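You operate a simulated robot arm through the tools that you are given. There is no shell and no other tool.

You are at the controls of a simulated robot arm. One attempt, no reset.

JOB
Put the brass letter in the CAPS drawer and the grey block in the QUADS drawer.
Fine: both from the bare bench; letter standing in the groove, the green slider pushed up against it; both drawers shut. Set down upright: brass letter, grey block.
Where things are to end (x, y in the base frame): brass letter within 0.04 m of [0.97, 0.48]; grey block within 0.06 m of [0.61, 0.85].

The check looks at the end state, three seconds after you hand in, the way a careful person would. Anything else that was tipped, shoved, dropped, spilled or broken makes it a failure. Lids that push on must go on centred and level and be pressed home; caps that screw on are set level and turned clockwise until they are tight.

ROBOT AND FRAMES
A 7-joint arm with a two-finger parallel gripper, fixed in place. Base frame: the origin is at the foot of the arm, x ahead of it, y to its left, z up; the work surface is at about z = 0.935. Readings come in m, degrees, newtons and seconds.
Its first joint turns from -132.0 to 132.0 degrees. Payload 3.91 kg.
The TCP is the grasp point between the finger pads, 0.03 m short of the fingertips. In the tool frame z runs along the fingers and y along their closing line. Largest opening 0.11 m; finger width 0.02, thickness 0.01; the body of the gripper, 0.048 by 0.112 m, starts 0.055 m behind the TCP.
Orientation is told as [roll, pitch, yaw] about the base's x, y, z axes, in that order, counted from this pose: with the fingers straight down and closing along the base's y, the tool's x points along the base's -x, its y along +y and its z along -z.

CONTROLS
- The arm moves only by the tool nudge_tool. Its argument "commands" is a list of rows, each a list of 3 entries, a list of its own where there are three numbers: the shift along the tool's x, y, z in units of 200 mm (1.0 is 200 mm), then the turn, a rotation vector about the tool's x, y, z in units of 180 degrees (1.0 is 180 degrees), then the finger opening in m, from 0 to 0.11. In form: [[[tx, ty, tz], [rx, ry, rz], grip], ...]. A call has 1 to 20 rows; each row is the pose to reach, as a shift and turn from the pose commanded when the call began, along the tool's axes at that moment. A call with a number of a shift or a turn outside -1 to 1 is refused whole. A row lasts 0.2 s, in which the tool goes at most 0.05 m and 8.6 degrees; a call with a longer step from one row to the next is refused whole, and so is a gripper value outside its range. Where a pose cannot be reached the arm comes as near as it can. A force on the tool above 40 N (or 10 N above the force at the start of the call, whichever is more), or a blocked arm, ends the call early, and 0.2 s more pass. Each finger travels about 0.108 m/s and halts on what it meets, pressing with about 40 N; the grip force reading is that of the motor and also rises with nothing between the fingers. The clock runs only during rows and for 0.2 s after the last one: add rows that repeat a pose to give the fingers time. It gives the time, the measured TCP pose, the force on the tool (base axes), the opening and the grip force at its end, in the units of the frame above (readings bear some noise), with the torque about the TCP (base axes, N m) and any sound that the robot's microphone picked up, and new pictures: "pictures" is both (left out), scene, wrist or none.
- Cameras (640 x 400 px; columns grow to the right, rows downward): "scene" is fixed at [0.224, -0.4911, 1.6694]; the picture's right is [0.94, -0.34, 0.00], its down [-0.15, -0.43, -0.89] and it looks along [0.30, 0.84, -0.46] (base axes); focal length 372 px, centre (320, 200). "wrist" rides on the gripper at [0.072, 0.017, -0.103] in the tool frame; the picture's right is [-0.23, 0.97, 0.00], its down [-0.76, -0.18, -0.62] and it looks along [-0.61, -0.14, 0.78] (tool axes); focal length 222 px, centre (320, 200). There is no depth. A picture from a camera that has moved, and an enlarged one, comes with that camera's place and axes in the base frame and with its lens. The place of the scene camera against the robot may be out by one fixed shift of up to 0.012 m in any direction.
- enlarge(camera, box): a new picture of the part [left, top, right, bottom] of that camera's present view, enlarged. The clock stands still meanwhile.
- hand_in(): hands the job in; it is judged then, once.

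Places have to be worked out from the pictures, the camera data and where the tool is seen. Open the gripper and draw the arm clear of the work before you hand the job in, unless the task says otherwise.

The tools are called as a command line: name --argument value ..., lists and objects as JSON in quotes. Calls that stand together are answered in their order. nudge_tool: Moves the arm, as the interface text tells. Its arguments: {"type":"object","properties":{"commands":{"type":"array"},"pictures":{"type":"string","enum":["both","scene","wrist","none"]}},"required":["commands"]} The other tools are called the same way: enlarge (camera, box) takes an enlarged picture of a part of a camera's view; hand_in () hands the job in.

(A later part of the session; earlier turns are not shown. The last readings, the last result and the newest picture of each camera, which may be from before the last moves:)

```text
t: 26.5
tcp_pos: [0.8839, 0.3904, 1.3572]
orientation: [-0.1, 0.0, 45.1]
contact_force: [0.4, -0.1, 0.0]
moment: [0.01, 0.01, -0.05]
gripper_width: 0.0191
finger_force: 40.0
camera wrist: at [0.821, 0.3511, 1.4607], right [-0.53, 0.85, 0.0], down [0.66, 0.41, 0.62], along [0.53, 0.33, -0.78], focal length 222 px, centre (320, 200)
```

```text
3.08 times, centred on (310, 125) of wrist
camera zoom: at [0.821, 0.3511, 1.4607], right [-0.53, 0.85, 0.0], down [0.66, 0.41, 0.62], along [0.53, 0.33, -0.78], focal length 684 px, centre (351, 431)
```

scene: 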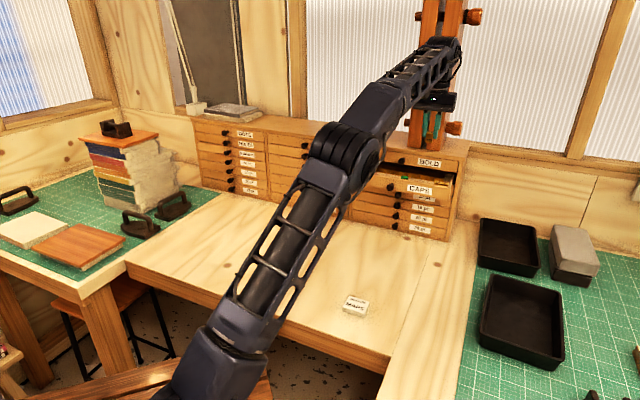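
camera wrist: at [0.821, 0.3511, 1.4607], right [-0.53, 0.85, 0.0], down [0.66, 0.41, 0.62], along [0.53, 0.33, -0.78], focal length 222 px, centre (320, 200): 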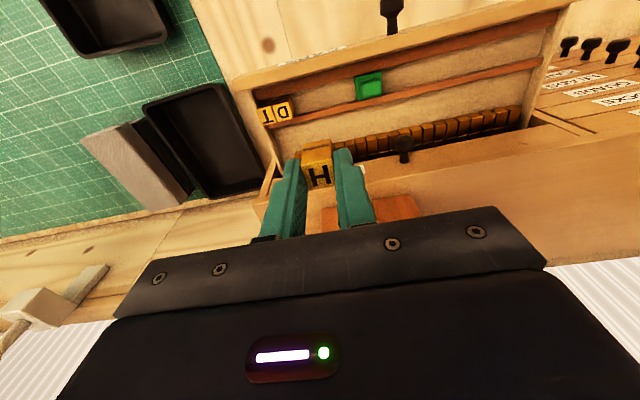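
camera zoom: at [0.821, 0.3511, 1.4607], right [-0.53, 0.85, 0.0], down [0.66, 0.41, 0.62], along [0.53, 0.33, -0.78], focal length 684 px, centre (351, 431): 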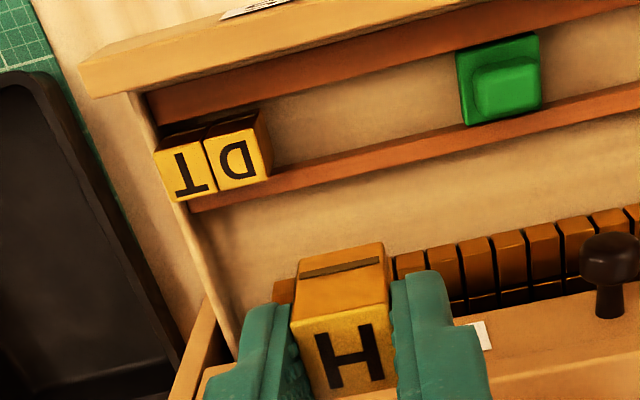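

D now measures n≈0.898, y'≈-0.392, and the slider spans y' −0.305 to −0.275, so H at y'≈−0.349 fits between them with finger room. I'll lower to just above the drawer front and check.

nudge_tool --commands '[[[0.0075, 0, 0.15], [0, 0, 0], 0.01], [[0.0075, 0, 0.3], [0, 0, 0], 0.01], [[0.0075, 0, 0.43], [0, 0, 0], 0.01], [[0.0075, 0, 0.535], [0, 0, 0], 0.01], [[0.0075, 0, 0.535], [0, 0, 0], 0.01]]' --pictures "both"

enlarge --camera "wrist" --box '[200, 70, 420, 200]'

enlarge --camera "scene" --box '[380, 130, 480, 210]'

```text
t: 27.7
tcp_pos: [0.8815, 0.3876, 1.2491]
orientation: [0.0, 0.1, 45.1]
contact_force: [-0.1, -0.3, -1.5]
moment: [0.01, 0.0, -0.03]
gripper_width: 0.019
finger_force: 40.0
camera wrist: at [0.818, 0.3486, 1.3544], right [-0.53, 0.85, 0.0], down [0.66, 0.41, 0.62], along [0.53, 0.33, -0.78], focal length 222 px, centre (320, 200)
```

scene: 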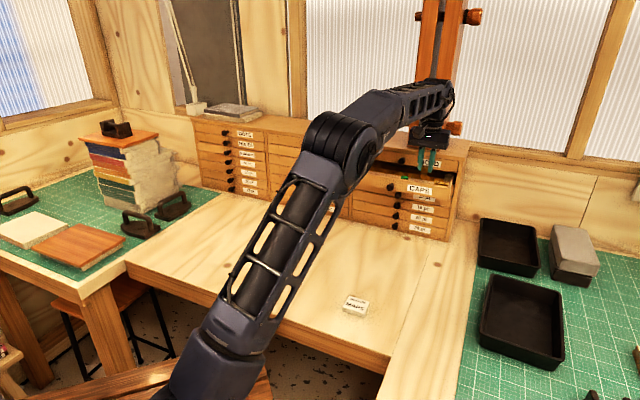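
wrist: 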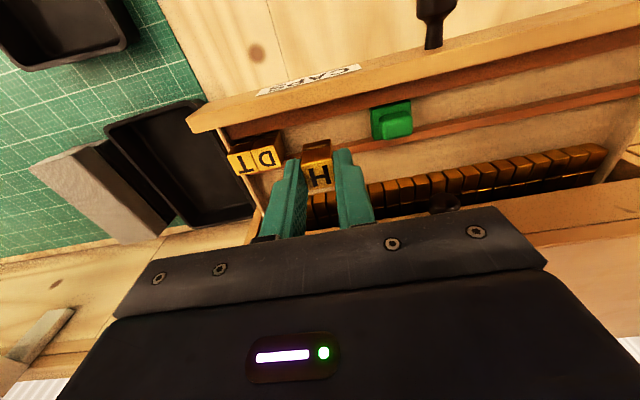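

```text
2.91 times, centred on (310, 135) of wrist
camera zoom: at [0.818, 0.3486, 1.3544], right [-0.53, 0.85, 0.0], down [0.66, 0.41, 0.62], along [0.53, 0.33, -0.78], focal length 646 px, centre (349, 389)
```

zoom: 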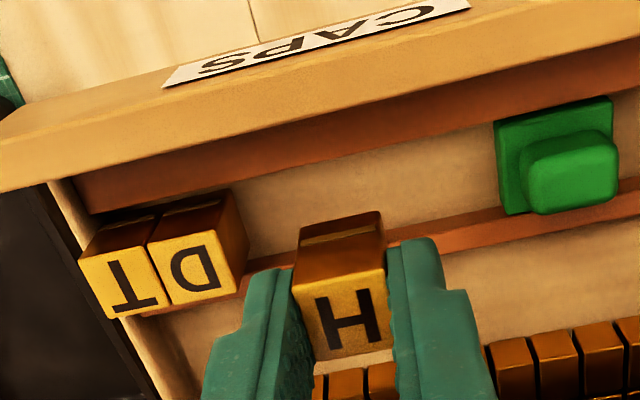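

```text
5.00 times, centred on (430, 170) of scene
camera zoom: at [0.224, -0.4911, 1.6694], right [0.94, -0.34, 0.0], down [-0.15, -0.43, -0.89], along [0.3, 0.84, -0.46], focal length 1860 px, centre (-230, 350)
```

zoom: 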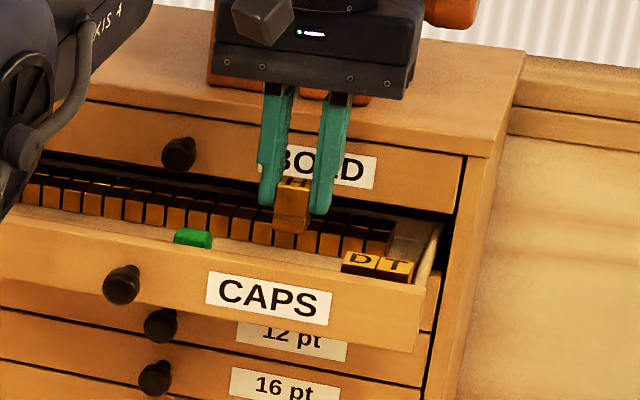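

H hangs between D and the slider at about the right place. I'll zoom in to measure the rails against H before inserting.

enlarge --camera "wrist" --box '[270, 110, 350, 170]'

enlarge --camera "wrist" --box '[340, 90, 420, 150]'

```text
6.67 times, centred on (310, 140) of wrist
camera zoom: at [0.818, 0.3486, 1.3544], right [-0.53, 0.85, 0.0], down [0.66, 0.41, 0.62], along [0.53, 0.33, -0.78], focal length 1481 px, centre (387, 600)
```

zoom: 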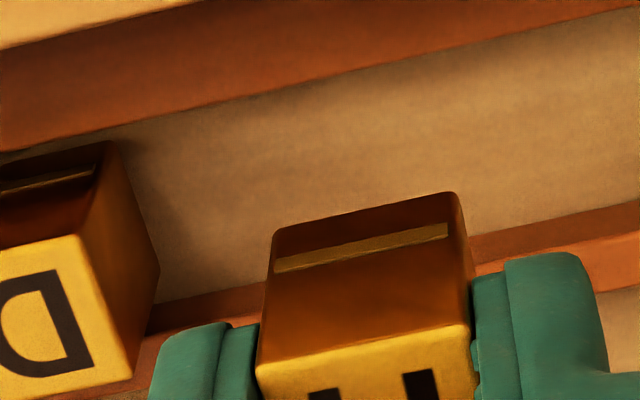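

```text
6.67 times, centred on (380, 120) of wrist
camera zoom: at [0.818, 0.3486, 1.3544], right [-0.53, 0.85, 0.0], down [0.66, 0.41, 0.62], along [0.53, 0.33, -0.78], focal length 1481 px, centre (-80, 733)
```

zoom: 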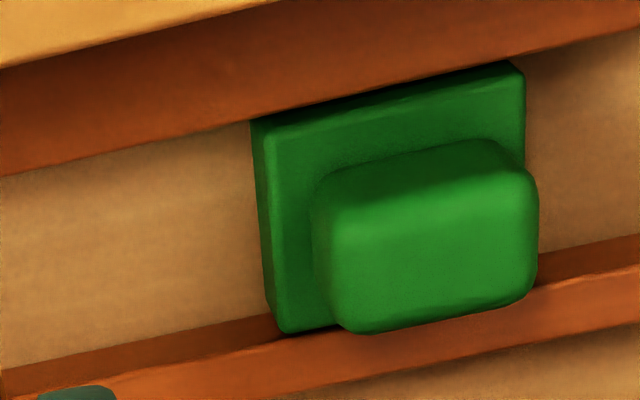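

The groove spans n≈0.886–0.915 and H's centre is at ≈0.899, so I'll shift 1 mm and lower H most of the way into the groove.

nudge_tool --commands '[[[-0.005, 0, 0.05], [0, 0, 0], 0.01], [[-0.005, 0, 0.1], [0, 0, 0], 0.01], [[-0.005, 0, 0.15], [0, 0, 0], 0.01], [[-0.005, 0, 0.19], [0, 0, 0], 0.01], [[-0.005, 0, 0.19], [0, 0, 0], 0.01]]' --pictures "both"

enlarge --camera "wrist" --box '[200, 100, 420, 220]'

enlarge --camera "scene" --box '[380, 130, 480, 210]'

```text
t: 28.9
tcp_pos: [0.8822, 0.3875, 1.2107]
orientation: [0.0, 0.0, 45.1]
contact_force: [0.4, 0.7, -0.6]
moment: [0.01, -0.01, -0.02]
gripper_width: 0.0192
finger_force: 40.4
camera wrist: at [0.8184, 0.3488, 1.3149], right [-0.53, 0.85, 0.0], down [0.66, 0.41, 0.62], along [0.53, 0.33, -0.78], focal length 222 px, centre (320, 200)
```

scene: 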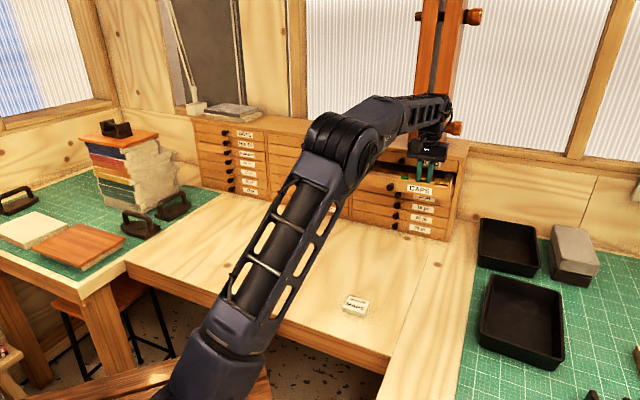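
wrist: 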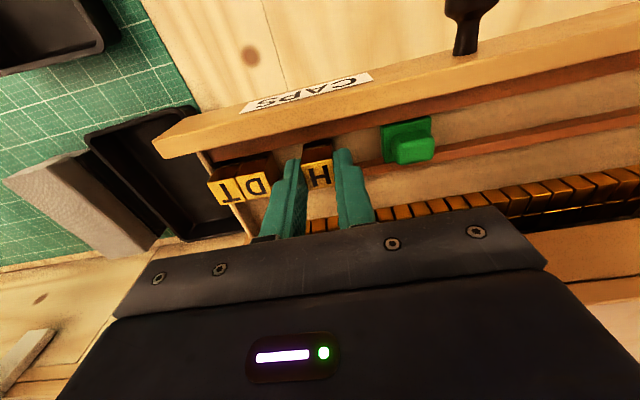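

```text
2.91 times, centred on (310, 160) of wrist
camera zoom: at [0.8184, 0.3488, 1.3149], right [-0.53, 0.85, 0.0], down [0.66, 0.41, 0.62], along [0.53, 0.33, -0.78], focal length 646 px, centre (349, 316)
```

zoom: 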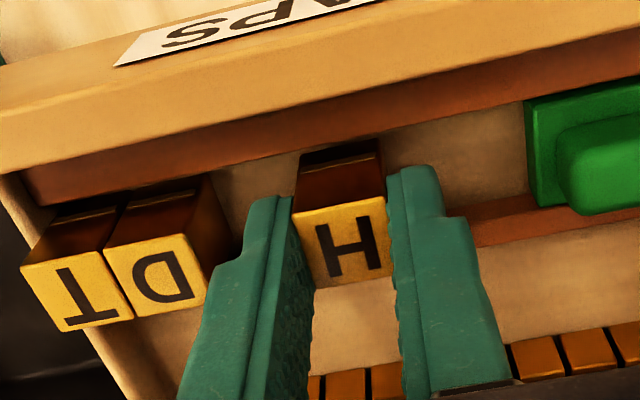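

```text
5.00 times, centred on (430, 170) of scene
camera zoom: at [0.224, -0.4911, 1.6694], right [0.94, -0.34, 0.0], down [-0.15, -0.43, -0.89], along [0.3, 0.84, -0.46], focal length 1860 px, centre (-230, 350)
```

zoom: 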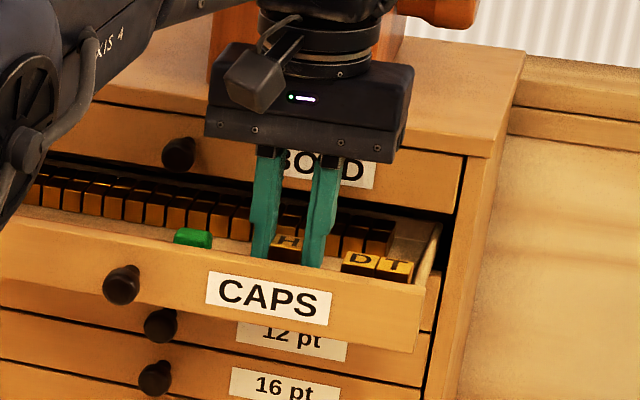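

H is down in the groove with its top about level with D's, and there's no contact force yet. I'll lower in small steps to feel the floor.

nudge_tool --commands '[[[0, 0, 0.005], [0, 0, 0], 0.01], [[0, 0, 0.01], [0, 0, 0], 0.01], [[0, 0, 0.01], [0, 0, 0], 0.01]]' --pictures "none"

```text
t: 29.7
tcp_pos: [0.8826, 0.3892, 1.2101]
orientation: [0.0, 0.0, 44.9]
contact_force: [-0.1, 0.2, -0.5]
moment: [-0.01, 0.02, 0.02]
gripper_width: 0.0192
finger_force: 40.1
```

nudge_tool --commands '[[[0, 0, 0.005], [0, 0, 0], 0.01], [[0, 0, 0.01], [0, 0, 0], 0.01], [[0, 0, 0.01], [0, 0, 0], 0.01]]' --pictures "none"

```text
t: 30.5
tcp_pos: [0.8815, 0.3873, 1.2081]
orientation: [0.1, 0.0, 44.9]
contact_force: [0.4, 0.0, -1.0]
moment: [0.0, -0.03, -0.01]
gripper_width: 0.0189
finger_force: 39.7
```

Still no contact at z≈1.208, so I'll go down another 2 mm.

nudge_tool --commands '[[[0, 0, 0.005], [0, 0, 0], 0.01], [[0, 0, 0.01], [0, 0, 0], 0.01], [[0, 0, 0.01], [0, 0, 0], 0.01]]' --pictures "none"

```text
t: 31.3
tcp_pos: [0.8839, 0.3885, 1.2068]
orientation: [-0.1, -0.1, 45.0]
contact_force: [-0.7, -1.3, 7.7]
moment: [-0.08, 0.04, -0.03]
gripper_width: 0.019
finger_force: 40.6
```

There's 7.7 N of upward force, so H is standing on the groove floor. I'll open slightly, to 30 mm so as not to touch D, and rise straight up.

nudge_tool --commands '[[[0, 0, 0], [0, 0, 0], 0.028], [[0, 0, 0], [0, 0, 0], 0.028], [[0, 0, -0.05], [0, 0, 0], 0.028], [[0, 0, -0.15], [0, 0, 0], 0.028], [[0, 0, -0.35], [0, 0, 0], 0.028], [[0, 0, -0.55], [0, 0, 0], 0.028], [[0, 0, -0.65], [0, 0, 0], 0.028]]' --pictures "both"

enlarge --camera "wrist" --box '[200, 60, 420, 200]'

enlarge --camera "scene" --box '[380, 130, 480, 210]'

```text
t: 32.9
tcp_pos: [0.8819, 0.3882, 1.3373]
orientation: [0.0, 0.0, 45.0]
contact_force: [-0.1, -0.7, -0.1]
moment: [-0.02, 0.02, -0.02]
gripper_width: 0.0279
finger_force: 0.0
camera wrist: at [0.8188, 0.3493, 1.4408], right [-0.53, 0.85, 0.0], down [0.66, 0.41, 0.62], along [0.53, 0.33, -0.78], focal length 222 px, centre (320, 200)
```

scene: 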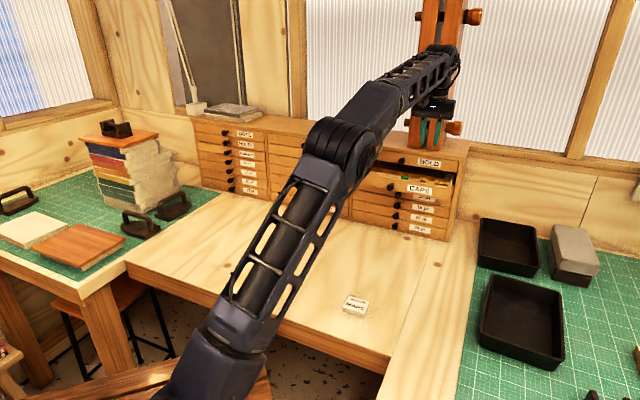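
wrist: 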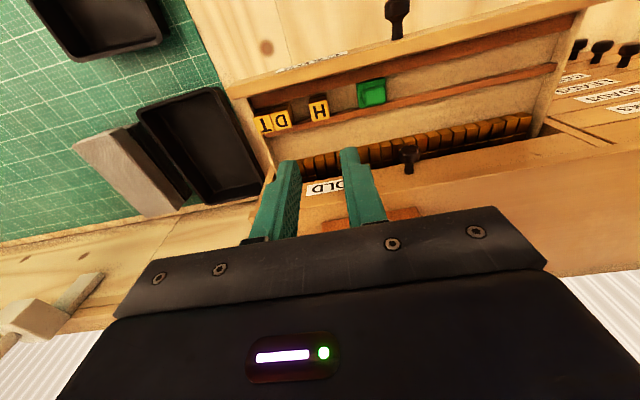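

```text
2.86 times, centred on (310, 130) of wrist
camera zoom: at [0.8188, 0.3493, 1.4408], right [-0.53, 0.85, 0.0], down [0.66, 0.41, 0.62], along [0.53, 0.33, -0.78], focal length 635 px, centre (349, 400)
```

zoom: 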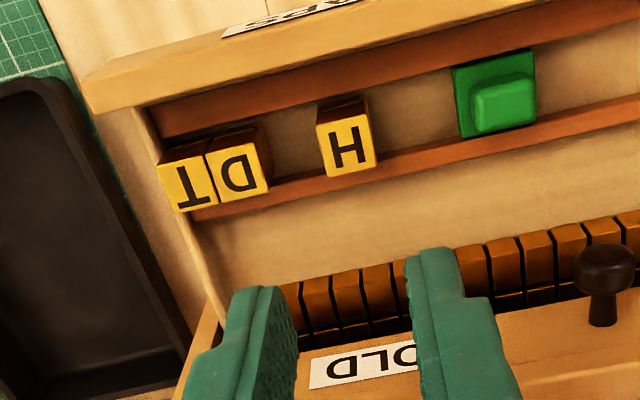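

```text
5.00 times, centred on (430, 170) of scene
camera zoom: at [0.224, -0.4911, 1.6694], right [0.94, -0.34, 0.0], down [-0.15, -0.43, -0.89], along [0.3, 0.84, -0.46], focal length 1860 px, centre (-230, 350)
```

zoom: 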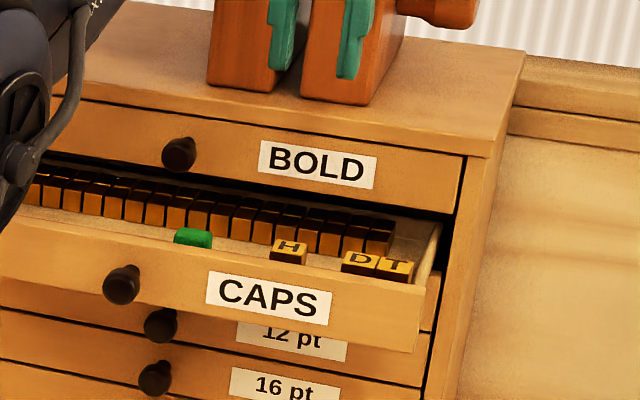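

H stands upright in the groove, lined up with D. Now I'll close the fingers and move to the left of the green slider, above the groove, ready to push it toward H.

nudge_tool --commands '[[[0, 0.15, 0], [0, 0, 0], 0.01], [[0, 0.3, 0], [0, 0, 0], 0.0], [[0, 0.45, 0], [0, 0, 0], 0.0], [[0, 0.52, 0], [0, 0, 0], 0.0], [[0, 0.52, 0.15], [0, 0, 0], 0.0], [[0, 0.52, 0.3], [0, 0, 0], 0.0], [[0, 0.52, 0.4], [0, 0, 0], 0.0], [[0, 0.52, 0.4], [0, 0, 0], 0.0]]' --pictures "both"

enlarge --camera "wrist" --box '[200, 80, 420, 220]'

enlarge --camera "scene" --box '[380, 130, 480, 210]'

```text
t: 34.7
tcp_pos: [0.8095, 0.4584, 1.2554]
orientation: [0.0, 0.0, 45.0]
contact_force: [1.0, 0.1, 0.4]
moment: [0.01, -0.03, -0.03]
gripper_width: 0.0003
finger_force: 37.8
camera wrist: at [0.746, 0.4198, 1.3596], right [-0.53, 0.85, 0.0], down [0.66, 0.41, 0.62], along [0.53, 0.33, -0.78], focal length 222 px, centre (320, 200)
```

scene: 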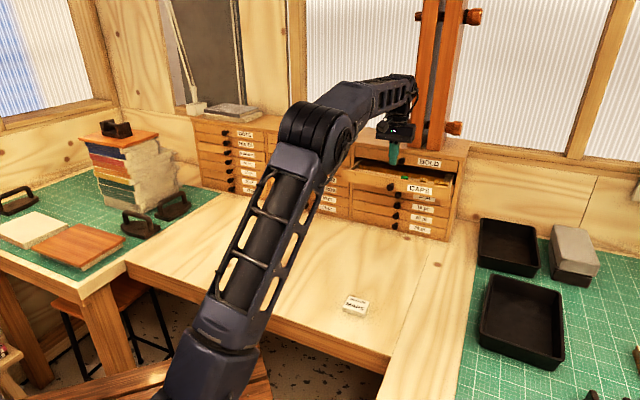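
wrist: 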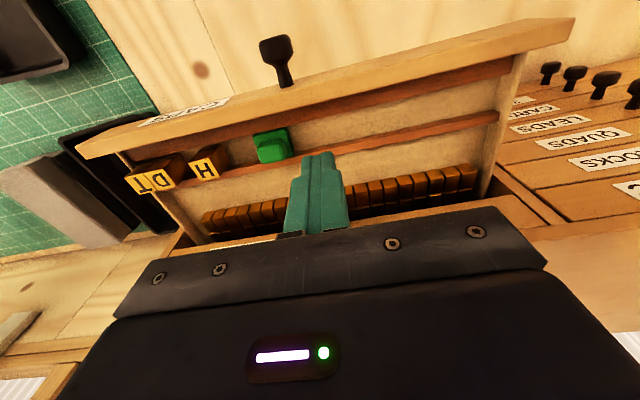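

```text
2.86 times, centred on (310, 150) of wrist
camera zoom: at [0.746, 0.4198, 1.3596], right [-0.53, 0.85, 0.0], down [0.66, 0.41, 0.62], along [0.53, 0.33, -0.78], focal length 635 px, centre (349, 343)
```

zoom: 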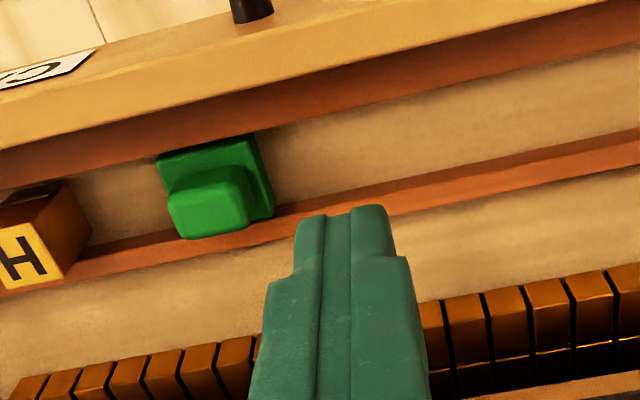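

```text
5.00 times, centred on (430, 170) of scene
camera zoom: at [0.224, -0.4911, 1.6694], right [0.94, -0.34, 0.0], down [-0.15, -0.43, -0.89], along [0.3, 0.84, -0.46], focal length 1860 px, centre (-230, 350)
```

zoom: 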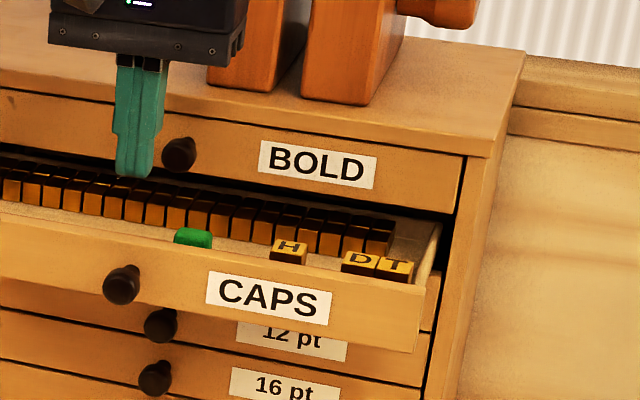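

The closed fingers are left of the slider with about 17 mm clearance. I'll descend so the tips sit just above the groove floor, around tip z≈1.172.

nudge_tool --commands '[[[0, 0, 0.1], [0, 0, 0], 0.0], [[0, 0, 0.2], [0, 0, 0], 0.0], [[0, 0, 0.27], [0, 0, 0], 0.0], [[0, 0, 0.27], [0, 0, 0], 0.0]]' --pictures "both"

enlarge --camera "wrist" --box '[200, 80, 420, 220]'

enlarge --camera "scene" --box '[380, 130, 480, 210]'

```text
t: 35.7
tcp_pos: [0.8091, 0.4608, 1.2053]
orientation: [0.1, 0.0, 45.1]
contact_force: [-0.9, 0.2, 0.3]
moment: [-0.02, -0.03, -0.01]
gripper_width: 0.0
finger_force: 37.7
camera wrist: at [0.7461, 0.4213, 1.3077], right [-0.53, 0.85, 0.0], down [0.66, 0.41, 0.62], along [0.53, 0.33, -0.78], focal length 222 px, centre (320, 200)
```

scene: 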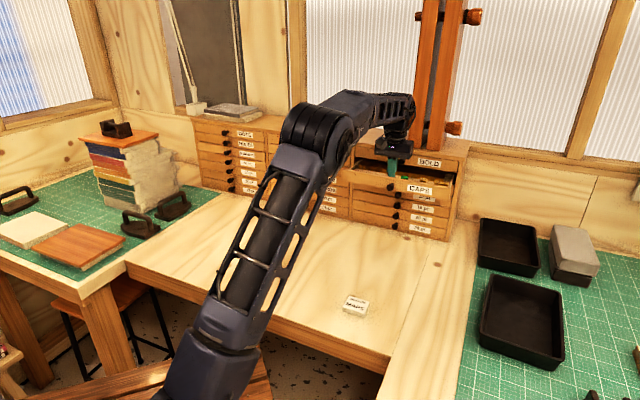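
wrist: 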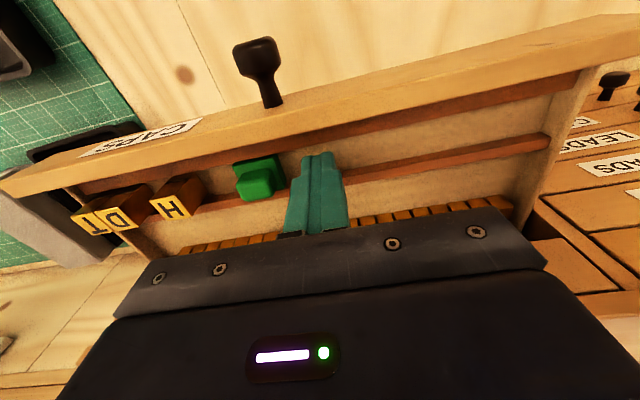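

```text
2.86 times, centred on (310, 150) of wrist
camera zoom: at [0.7461, 0.4213, 1.3077], right [-0.53, 0.85, 0.0], down [0.66, 0.41, 0.62], along [0.53, 0.33, -0.78], focal length 635 px, centre (349, 343)
```

zoom: 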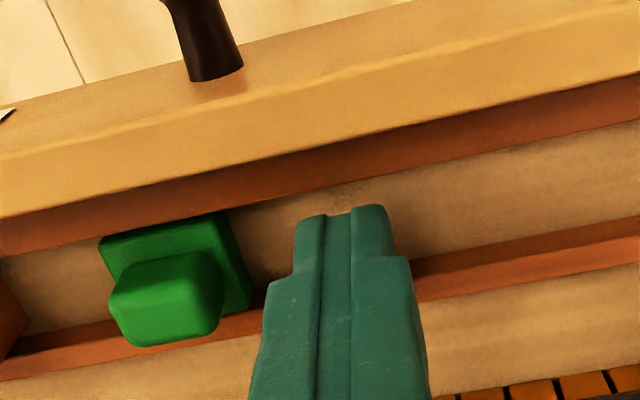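

```text
5.00 times, centred on (430, 170) of scene
camera zoom: at [0.224, -0.4911, 1.6694], right [0.94, -0.34, 0.0], down [-0.15, -0.43, -0.89], along [0.3, 0.84, -0.46], focal length 1860 px, centre (-230, 350)
```

zoom: 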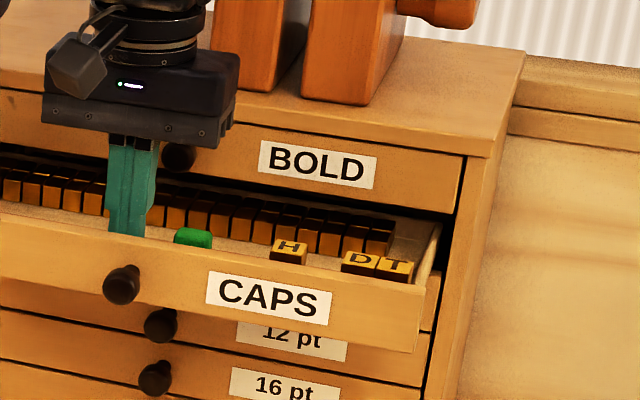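

The fingertips are in the groove left of the slider. I'll push slowly 6 cm toward H and watch the force.

nudge_tool --commands '[[[0, -0.05, 0], [0, 0, 0], 0.0], [[0, -0.1, 0], [0, 0, 0], 0.0], [[0, -0.14, 0], [0, 0, 0], 0.0], [[0, -0.18, 0], [0, 0, 0], 0.0], [[0, -0.22, 0], [0, 0, 0], 0.0], [[0, -0.26, 0], [0, 0, 0], 0.0], [[0, -0.3, 0], [0, 0, 0], 0.0], [[0, -0.3, 0], [0, 0, 0], 0.0]]' --pictures "both"

enlarge --camera "wrist" --box '[200, 80, 420, 220]'

enlarge --camera "scene" --box '[380, 130, 480, 210]'

```text
t: 37.5
tcp_pos: [0.8511, 0.4186, 1.2028]
orientation: [0.1, -0.1, 45.0]
contact_force: [-0.3, -0.2, 0.1]
moment: [0.03, 0.02, -0.02]
gripper_width: 0.0
finger_force: 37.2
camera wrist: at [0.7877, 0.3793, 1.307], right [-0.53, 0.85, 0.0], down [0.66, 0.41, 0.62], along [0.53, 0.33, -0.78], focal length 222 px, centre (320, 200)
```

scene: 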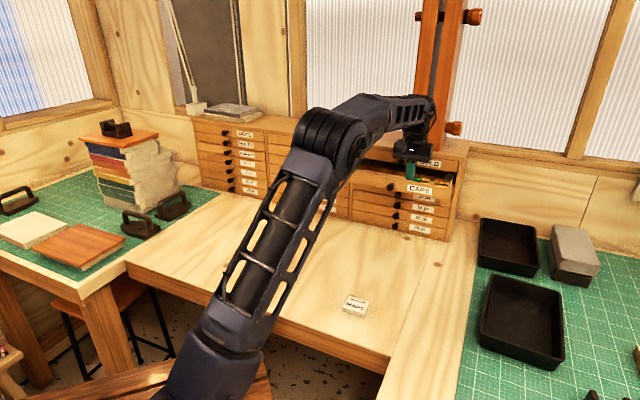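
wrist: 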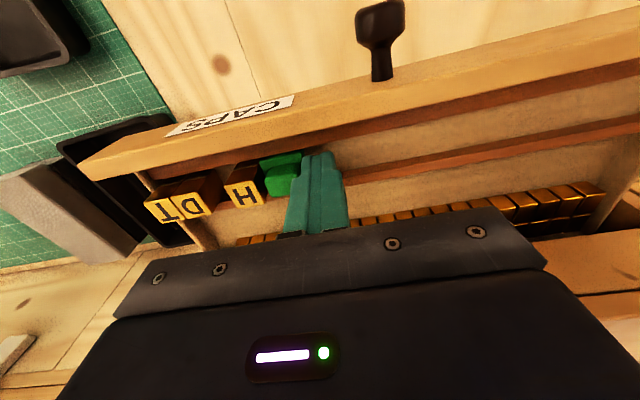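

```text
2.86 times, centred on (310, 150) of wrist
camera zoom: at [0.7877, 0.3793, 1.307], right [-0.53, 0.85, 0.0], down [0.66, 0.41, 0.62], along [0.53, 0.33, -0.78], focal length 635 px, centre (349, 343)
```

zoom: 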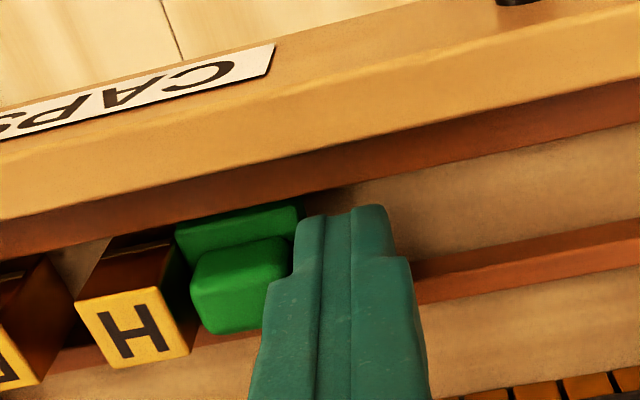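

```text
5.00 times, centred on (430, 170) of scene
camera zoom: at [0.224, -0.4911, 1.6694], right [0.94, -0.34, 0.0], down [-0.15, -0.43, -0.89], along [0.3, 0.84, -0.46], focal length 1860 px, centre (-230, 350)
```

zoom: 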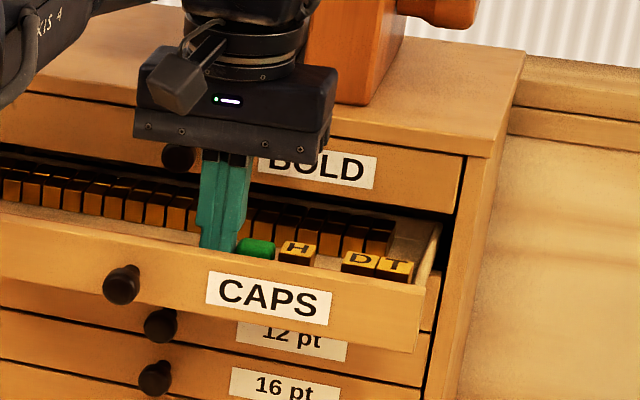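

The slider has reached H and pushed it about 6 mm, with H upright. I'll keep going gently toward D, roughly 15 mm more.

nudge_tool --commands '[[[0, -0.02, 0], [0, 0, 0], 0.0], [[0, -0.04, 0], [0, 0, 0], 0.0], [[0, -0.06, 0], [0, 0, 0], 0.0], [[0, -0.06, 0], [0, 0, 0], 0.0]]' --pictures "wrist"

enlarge --camera "wrist" --box '[180, 80, 400, 220]'

enlarge --camera "scene" --box '[410, 160, 460, 200]'

```text
t: 38.5
tcp_pos: [0.8601, 0.4102, 1.2016]
orientation: [0.0, 0.1, 45.1]
contact_force: [-0.6, 0.3, 0.3]
moment: [0.01, 0.01, -0.02]
gripper_width: 0.0
finger_force: 38.0
camera wrist: at [0.7961, 0.3708, 1.3057], right [-0.53, 0.85, 0.0], down [0.66, 0.41, 0.62], along [0.53, 0.33, -0.78], focal length 222 px, centre (320, 200)
```

wrist: 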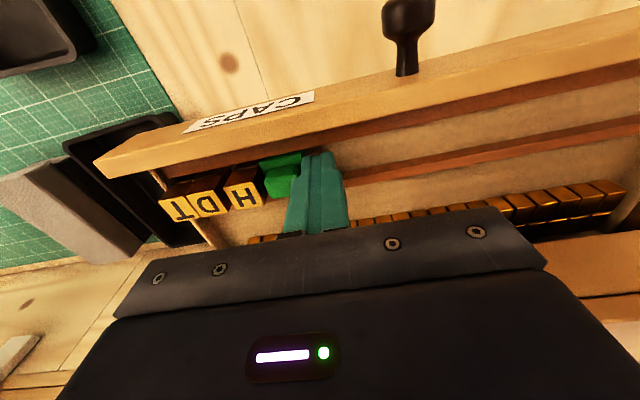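

```text
2.86 times, centred on (290, 150) of wrist
camera zoom: at [0.7961, 0.3708, 1.3057], right [-0.53, 0.85, 0.0], down [0.66, 0.41, 0.62], along [0.53, 0.33, -0.78], focal length 635 px, centre (406, 343)
```

zoom: 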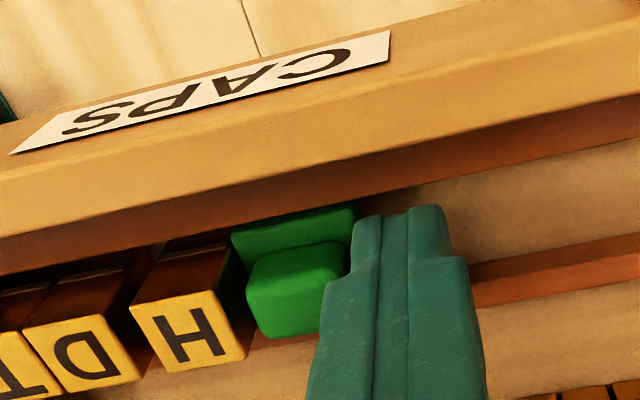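

```text
10.00 times, centred on (435, 180) of scene
camera zoom: at [0.224, -0.4911, 1.6694], right [0.94, -0.34, 0.0], down [-0.15, -0.43, -0.89], along [0.3, 0.84, -0.46], focal length 3721 px, centre (-830, 400)
```

zoom: 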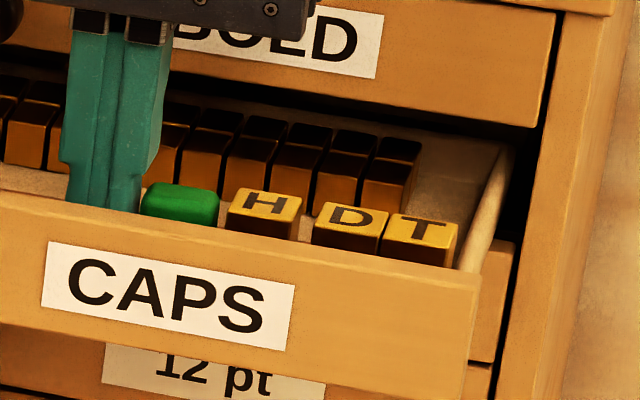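

About 3 mm remain between H and D. I'll nudge in 1 mm steps.

nudge_tool --commands '[[[0, -0.005, 0], [0, 0, 0], 0.0], [[0, -0.01, 0], [0, 0, 0], 0.0], [[0, -0.015, 0], [0, 0, 0], 0.0], [[0, -0.015, 0], [0, 0, 0], 0.0]]' --pictures "wrist"

enlarge --camera "scene" --box '[410, 160, 460, 200]'

```text
t: 39.5
tcp_pos: [0.8624, 0.4086, 1.2018]
orientation: [0.0, 0.0, 45.1]
contact_force: [-1.2, -0.9, 0.8]
moment: [0.0, -0.02, -0.01]
gripper_width: 0.0001
finger_force: 37.5
camera wrist: at [0.7984, 0.3689, 1.3061], right [-0.53, 0.85, 0.0], down [0.66, 0.41, 0.62], along [0.53, 0.33, -0.78], focal length 222 px, centre (320, 200)
```

wrist: 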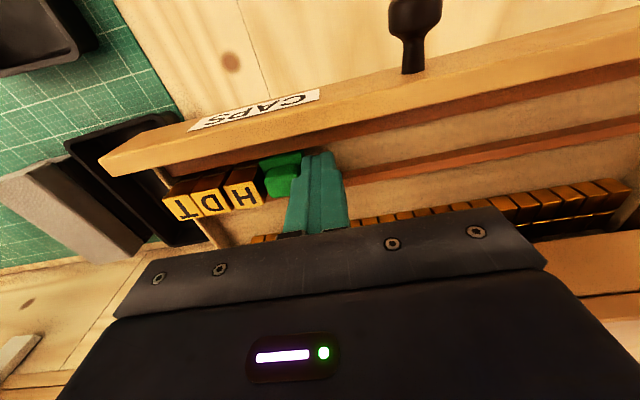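

```text
10.00 times, centred on (435, 180) of scene
camera zoom: at [0.224, -0.4911, 1.6694], right [0.94, -0.34, 0.0], down [-0.15, -0.43, -0.89], along [0.3, 0.84, -0.46], focal length 3721 px, centre (-830, 400)
```

zoom: 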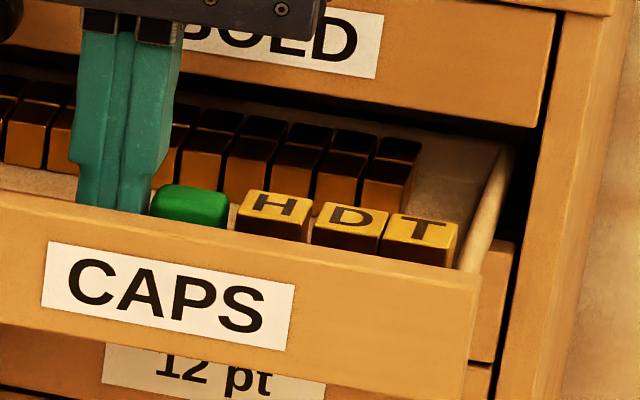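

H is now about 1 mm from D. I'll push 1 mm more and check the force.

nudge_tool --commands '[[[0, -0.0025, 0], [0, 0, 0], 0.0], [[0, -0.005, 0], [0, 0, 0], 0.0], [[0, -0.005, 0], [0, 0, 0], 0.0]]' --pictures "none"

enlarge --camera "scene" --box '[415, 170, 455, 195]'

enlarge --camera "wrist" --box '[160, 120, 320, 230]'

```text
t: 40.3
tcp_pos: [0.8618, 0.408, 1.2017]
orientation: [0.1, 0.0, 44.9]
contact_force: [-0.6, 0.5, 0.4]
moment: [-0.01, 0.05, 0.01]
gripper_width: 0.0001
finger_force: 37.5
```

```text
16.00 times, centred on (435, 182) of scene
camera zoom: at [0.224, -0.4911, 1.6694], right [0.94, -0.34, 0.0], down [-0.15, -0.43, -0.89], along [0.3, 0.84, -0.46], focal length 5953 px, centre (-1520, 480)
```

zoom: 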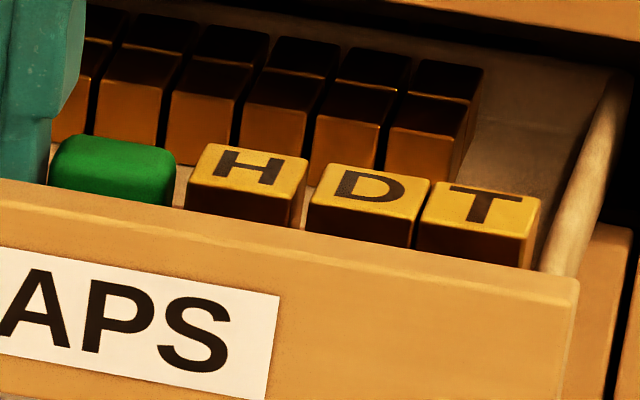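

```text
3.64 times, centred on (240, 175) of wrist
camera zoom: at [0.7984, 0.3687, 1.3066], right [-0.53, 0.85, 0.0], down [0.66, 0.41, 0.62], along [0.53, 0.33, -0.78], focal length 808 px, centre (611, 291)
```

zoom: 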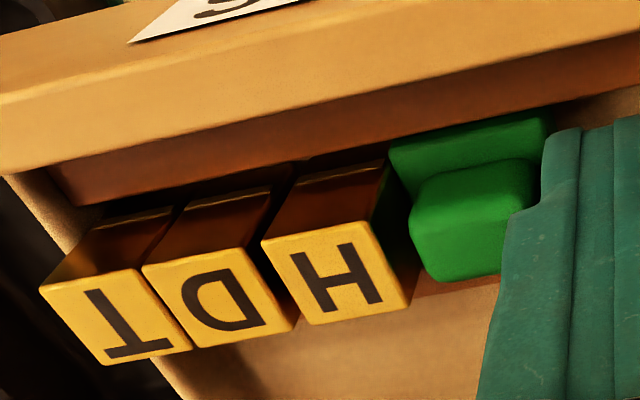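

There's still a gap of 2–3 mm between H and D. I'll push 2 mm more.

nudge_tool --commands '[[[0, -0.005, 0], [0, 0, 0], 0.0], [[0, -0.01, 0], [0, 0, 0], 0.0], [[0, -0.01, 0], [0, 0, 0], 0.0]]' --pictures "none"

enlarge --camera "scene" --box '[415, 170, 455, 195]'

enlarge --camera "wrist" --box '[160, 120, 320, 230]'

```text
t: 41.1
tcp_pos: [0.8645, 0.4073, 1.2027]
orientation: [0.1, -0.1, 45.0]
contact_force: [-1.0, -0.8, -0.7]
moment: [-0.02, 0.03, -0.07]
gripper_width: 0.0001
finger_force: 37.6
```

```text
16.00 times, centred on (435, 182) of scene
camera zoom: at [0.224, -0.4911, 1.6694], right [0.94, -0.34, 0.0], down [-0.15, -0.43, -0.89], along [0.3, 0.84, -0.46], focal length 5953 px, centre (-1520, 480)
```

zoom: 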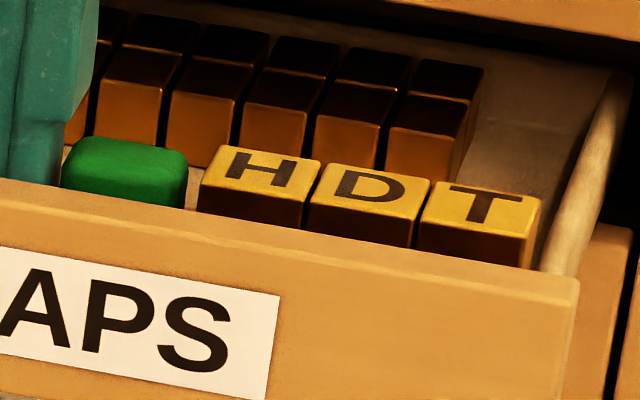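

```text
3.64 times, centred on (240, 175) of wrist
camera zoom: at [0.8007, 0.3676, 1.3059], right [-0.53, 0.85, 0.0], down [0.66, 0.41, 0.62], along [0.53, 0.33, -0.78], focal length 808 px, centre (611, 291)
```

zoom: 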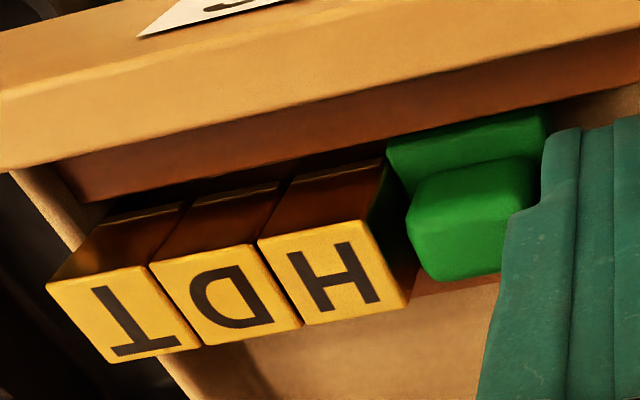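

H is essentially at D now. One more millimetre to seat it and see the force.

nudge_tool --commands '[[[0, -0.0025, 0], [0, 0, 0], 0.0], [[0, -0.005, 0], [0, 0, 0], 0.0], [[0, -0.005, 0], [0, 0, 0], 0.0]]' --pictures "none"

enlarge --camera "scene" --box '[415, 170, 455, 195]'

```text
t: 41.9
tcp_pos: [0.8642, 0.4053, 1.2017]
orientation: [0.0, -0.1, 45.0]
contact_force: [-0.8, 1.9, 1.9]
moment: [0.05, 0.01, 0.02]
gripper_width: 0.0
finger_force: 37.9
```

```text
16.00 times, centred on (435, 182) of scene
camera zoom: at [0.224, -0.4911, 1.6694], right [0.94, -0.34, 0.0], down [-0.15, -0.43, -0.89], along [0.3, 0.84, -0.46], focal length 5953 px, centre (-1520, 480)
```

zoom: 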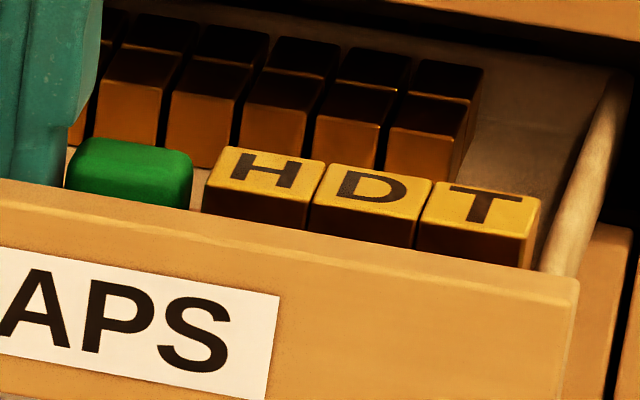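

H is up against D with the slider up against H, and the force rose to about 2 N. I'll back off the slider by a few millimetres and rise.

nudge_tool --commands '[[[0, 0.02, 0], [0, 0, 0], 0.0], [[0, 0.04, 0], [0, 0, 0], 0.0], [[0, 0.04, -0.1], [0, 0, 0], 0.0], [[0, 0.04, -0.3], [0, 0, 0], 0.0], [[0, 0.04, -0.5], [0, 0, 0], 0.0], [[0, 0.04, -0.7], [0, 0, 0], 0.0]]' --pictures "both"

enlarge --camera "wrist" --box '[200, 60, 420, 200]'

enlarge --camera "scene" --box '[405, 165, 465, 205]'

```text
t: 43.3
tcp_pos: [0.8598, 0.4071, 1.341]
orientation: [0.0, 0.0, 45.2]
contact_force: [0.2, 0.8, -0.1]
moment: [-0.04, 0.03, -0.01]
gripper_width: 0.0001
finger_force: 37.6
camera wrist: at [0.7974, 0.368, 1.4445], right [-0.53, 0.85, 0.0], down [0.66, 0.41, 0.62], along [0.53, 0.33, -0.78], focal length 222 px, centre (320, 200)
```

scene: 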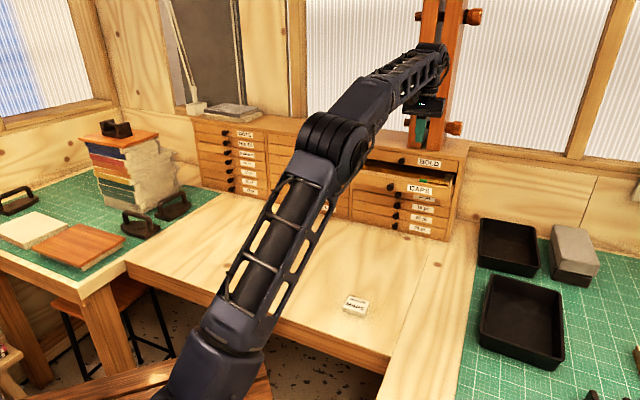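
wrist: 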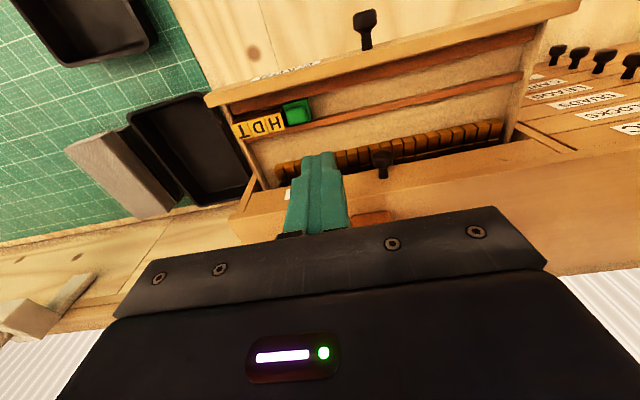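

```text
2.86 times, centred on (310, 130) of wrist
camera zoom: at [0.7974, 0.368, 1.4445], right [-0.53, 0.85, 0.0], down [0.66, 0.41, 0.62], along [0.53, 0.33, -0.78], focal length 635 px, centre (349, 400)
```

zoom: 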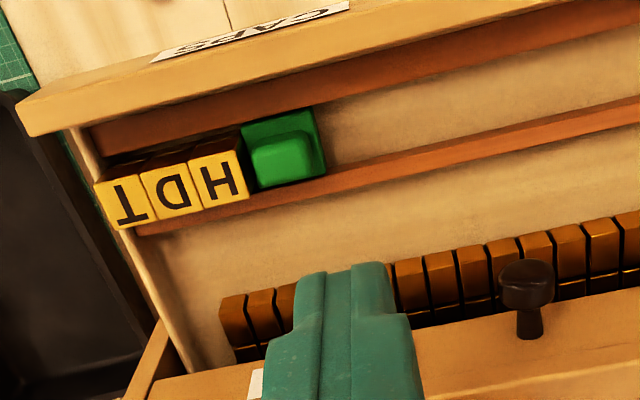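

```text
10.00 times, centred on (435, 185) of scene
camera zoom: at [0.224, -0.4911, 1.6694], right [0.94, -0.34, 0.0], down [-0.15, -0.43, -0.89], along [0.3, 0.84, -0.46], focal length 3721 px, centre (-830, 350)
```

zoom: 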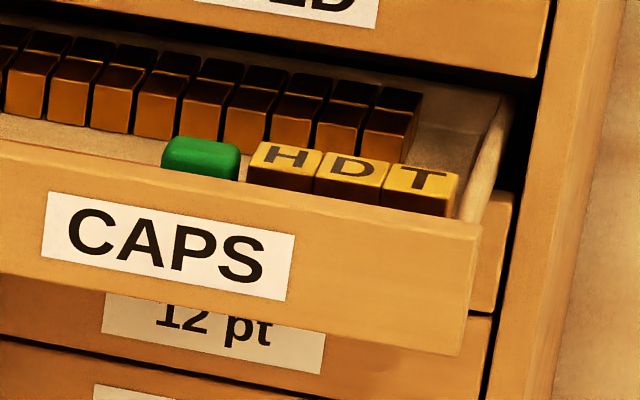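

H, D and T are snug in the groove with the slider against H. Next I'll close the CAPS drawer: back out to the robot side first, at height.

nudge_tool --commands '[[[0.1, 0.03, -0.1], [0, 0, 0], 0.0], [[0.3, 0.09, -0.195], [0, 0, 0], 0.0], [[0.5, 0.15, -0.195], [0, 0, 0], 0.0], [[0.7, 0.21, -0.195], [0, 0, 0], 0.0], [[0.9, 0.27, -0.195], [0, 0, 0], 0.0], [[1.0, 0.29, -0.195], [0, 0, 0], 0.0], [[1.0, 0.29, -0.195], [0, 0, 0], 0.0]]' --pictures "none"

```text
t: 44.9
tcp_pos: [0.674, 0.3099, 1.38]
orientation: [0.0, 0.0, 45.0]
contact_force: [0.1, 0.8, 0.3]
moment: [-0.03, -0.01, 0.01]
gripper_width: 0.0
finger_force: 37.5
```

Now I'll tilt to 15° below horizontal and come down in front of the CAPS knob with closed fingers.

nudge_tool --commands '[[[-0.0125, -0.002, 0.0965], [0, -0.0417, 0], 0.0], [[-0.025, -0.004, 0.193], [0, -0.0833, 0], 0.0], [[-0.0375, -0.006, 0.29], [0, -0.125, 0], 0.0], [[-0.05, -0.008, 0.386], [0, -0.1667, 0], 0.0], [[-0.0625, -0.01, 0.4825], [0, -0.2083, 0], 0.0], [[-0.075, -0.012, 0.579], [0, -0.25, 0], 0.0], [[-0.0875, -0.014, 0.6755], [0, -0.2917, 0], 0.0], [[-0.1, -0.016, 0.772], [0, -0.3333, 0], 0.0], [[-0.1125, -0.018, 0.8685], [0, -0.375, 0], 0.0], [[-0.125, -0.02, 0.965], [0, -0.4167, 0], 0.0], [[-0.125, -0.02, 0.965], [0, -0.4167, 0], 0.0], [[-0.125, -0.02, 0.965], [0, -0.4167, 0], 0.0]]' --pictures "both"

enlarge --camera "wrist" --box '[240, 80, 420, 220]'

```text
t: 47.5
tcp_pos: [0.6978, 0.3257, 1.1833]
orientation: [-0.1, -75.1, 45.2]
contact_force: [-0.2, 0.2, 0.1]
moment: [-0.02, 0.02, 0.01]
gripper_width: 0.0002
finger_force: 37.4
out of reach, approached as far as the arm can: row 8, 9
camera wrist: at [0.6023, 0.254, 1.1418], right [-0.65, 0.73, 0.22], down [-0.16, -0.41, 0.9], along [0.75, 0.54, 0.38], focal length 222 px, centre (320, 200)
```

scene: 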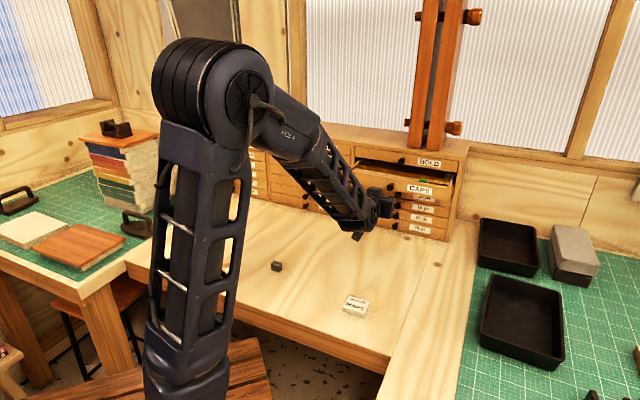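
wrist: 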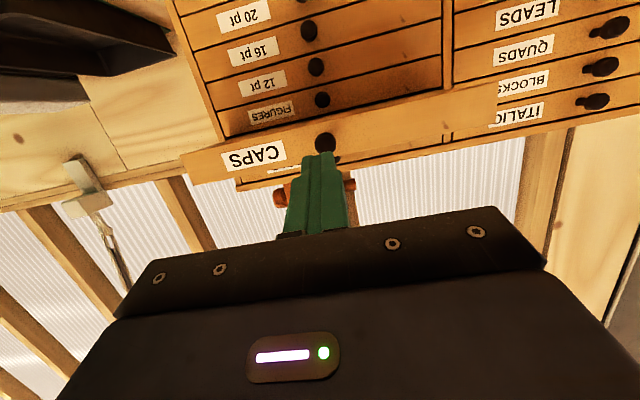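

```text
2.86 times, centred on (330, 150) of wrist
camera zoom: at [0.6023, 0.254, 1.1418], right [-0.65, 0.73, 0.22], down [-0.16, -0.41, 0.9], along [0.75, 0.54, 0.38], focal length 635 px, centre (291, 343)
```

zoom: 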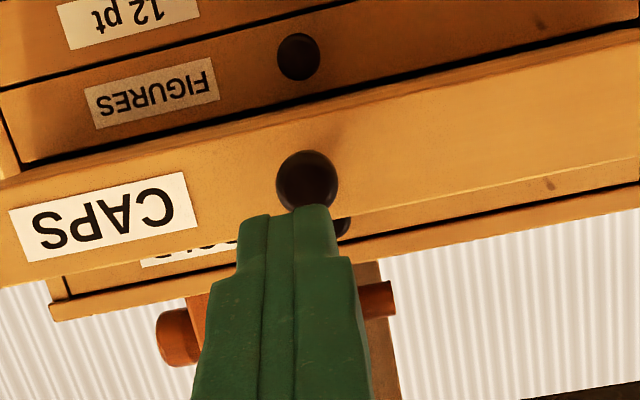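

The closed fingertips line up with the CAPS knob's face, about 7 cm ahead. I'll advance onto the knob and start pushing slowly.

nudge_tool --commands '[[[-0.0386, 0, 0.145], [0, 0, 0], 0.0], [[-0.0771, 0, 0.29], [0, 0, 0], 0.0], [[-0.09, 0, 0.338], [0, 0, 0], 0.0], [[-0.1028, 0, 0.3866], [0, 0, 0], 0.0], [[-0.1157, 0, 0.4349], [0, 0, 0], 0.0], [[-0.1286, 0, 0.4832], [0, 0, 0], 0.0], [[-0.1414, 0, 0.5315], [0, 0, 0], 0.0]]' --pictures "wrist"

enlarge --camera "wrist" --box '[240, 80, 420, 220]'

```text
t: 49.1
tcp_pos: [0.7746, 0.4034, 1.1864]
orientation: [-0.2, -75.0, 45.3]
contact_force: [-0.3, -0.1, -0.2]
moment: [0.0, 0.01, 0.02]
gripper_width: 0.0
finger_force: 37.2
camera wrist: at [0.6786, 0.331, 1.1436], right [-0.65, 0.73, 0.22], down [-0.16, -0.41, 0.9], along [0.74, 0.55, 0.38], focal length 222 px, centre (320, 200)
```

wrist: 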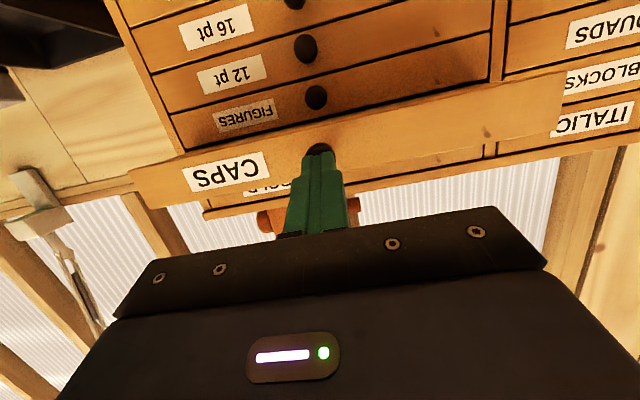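

```text
2.86 times, centred on (330, 150) of wrist
camera zoom: at [0.6786, 0.331, 1.1436], right [-0.65, 0.73, 0.22], down [-0.16, -0.41, 0.9], along [0.74, 0.55, 0.38], focal length 635 px, centre (291, 343)
```

zoom: 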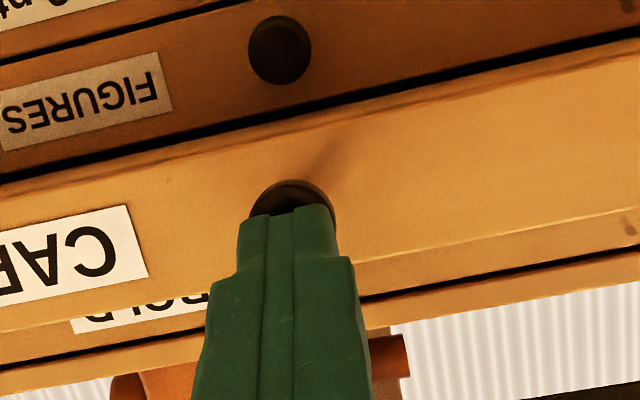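

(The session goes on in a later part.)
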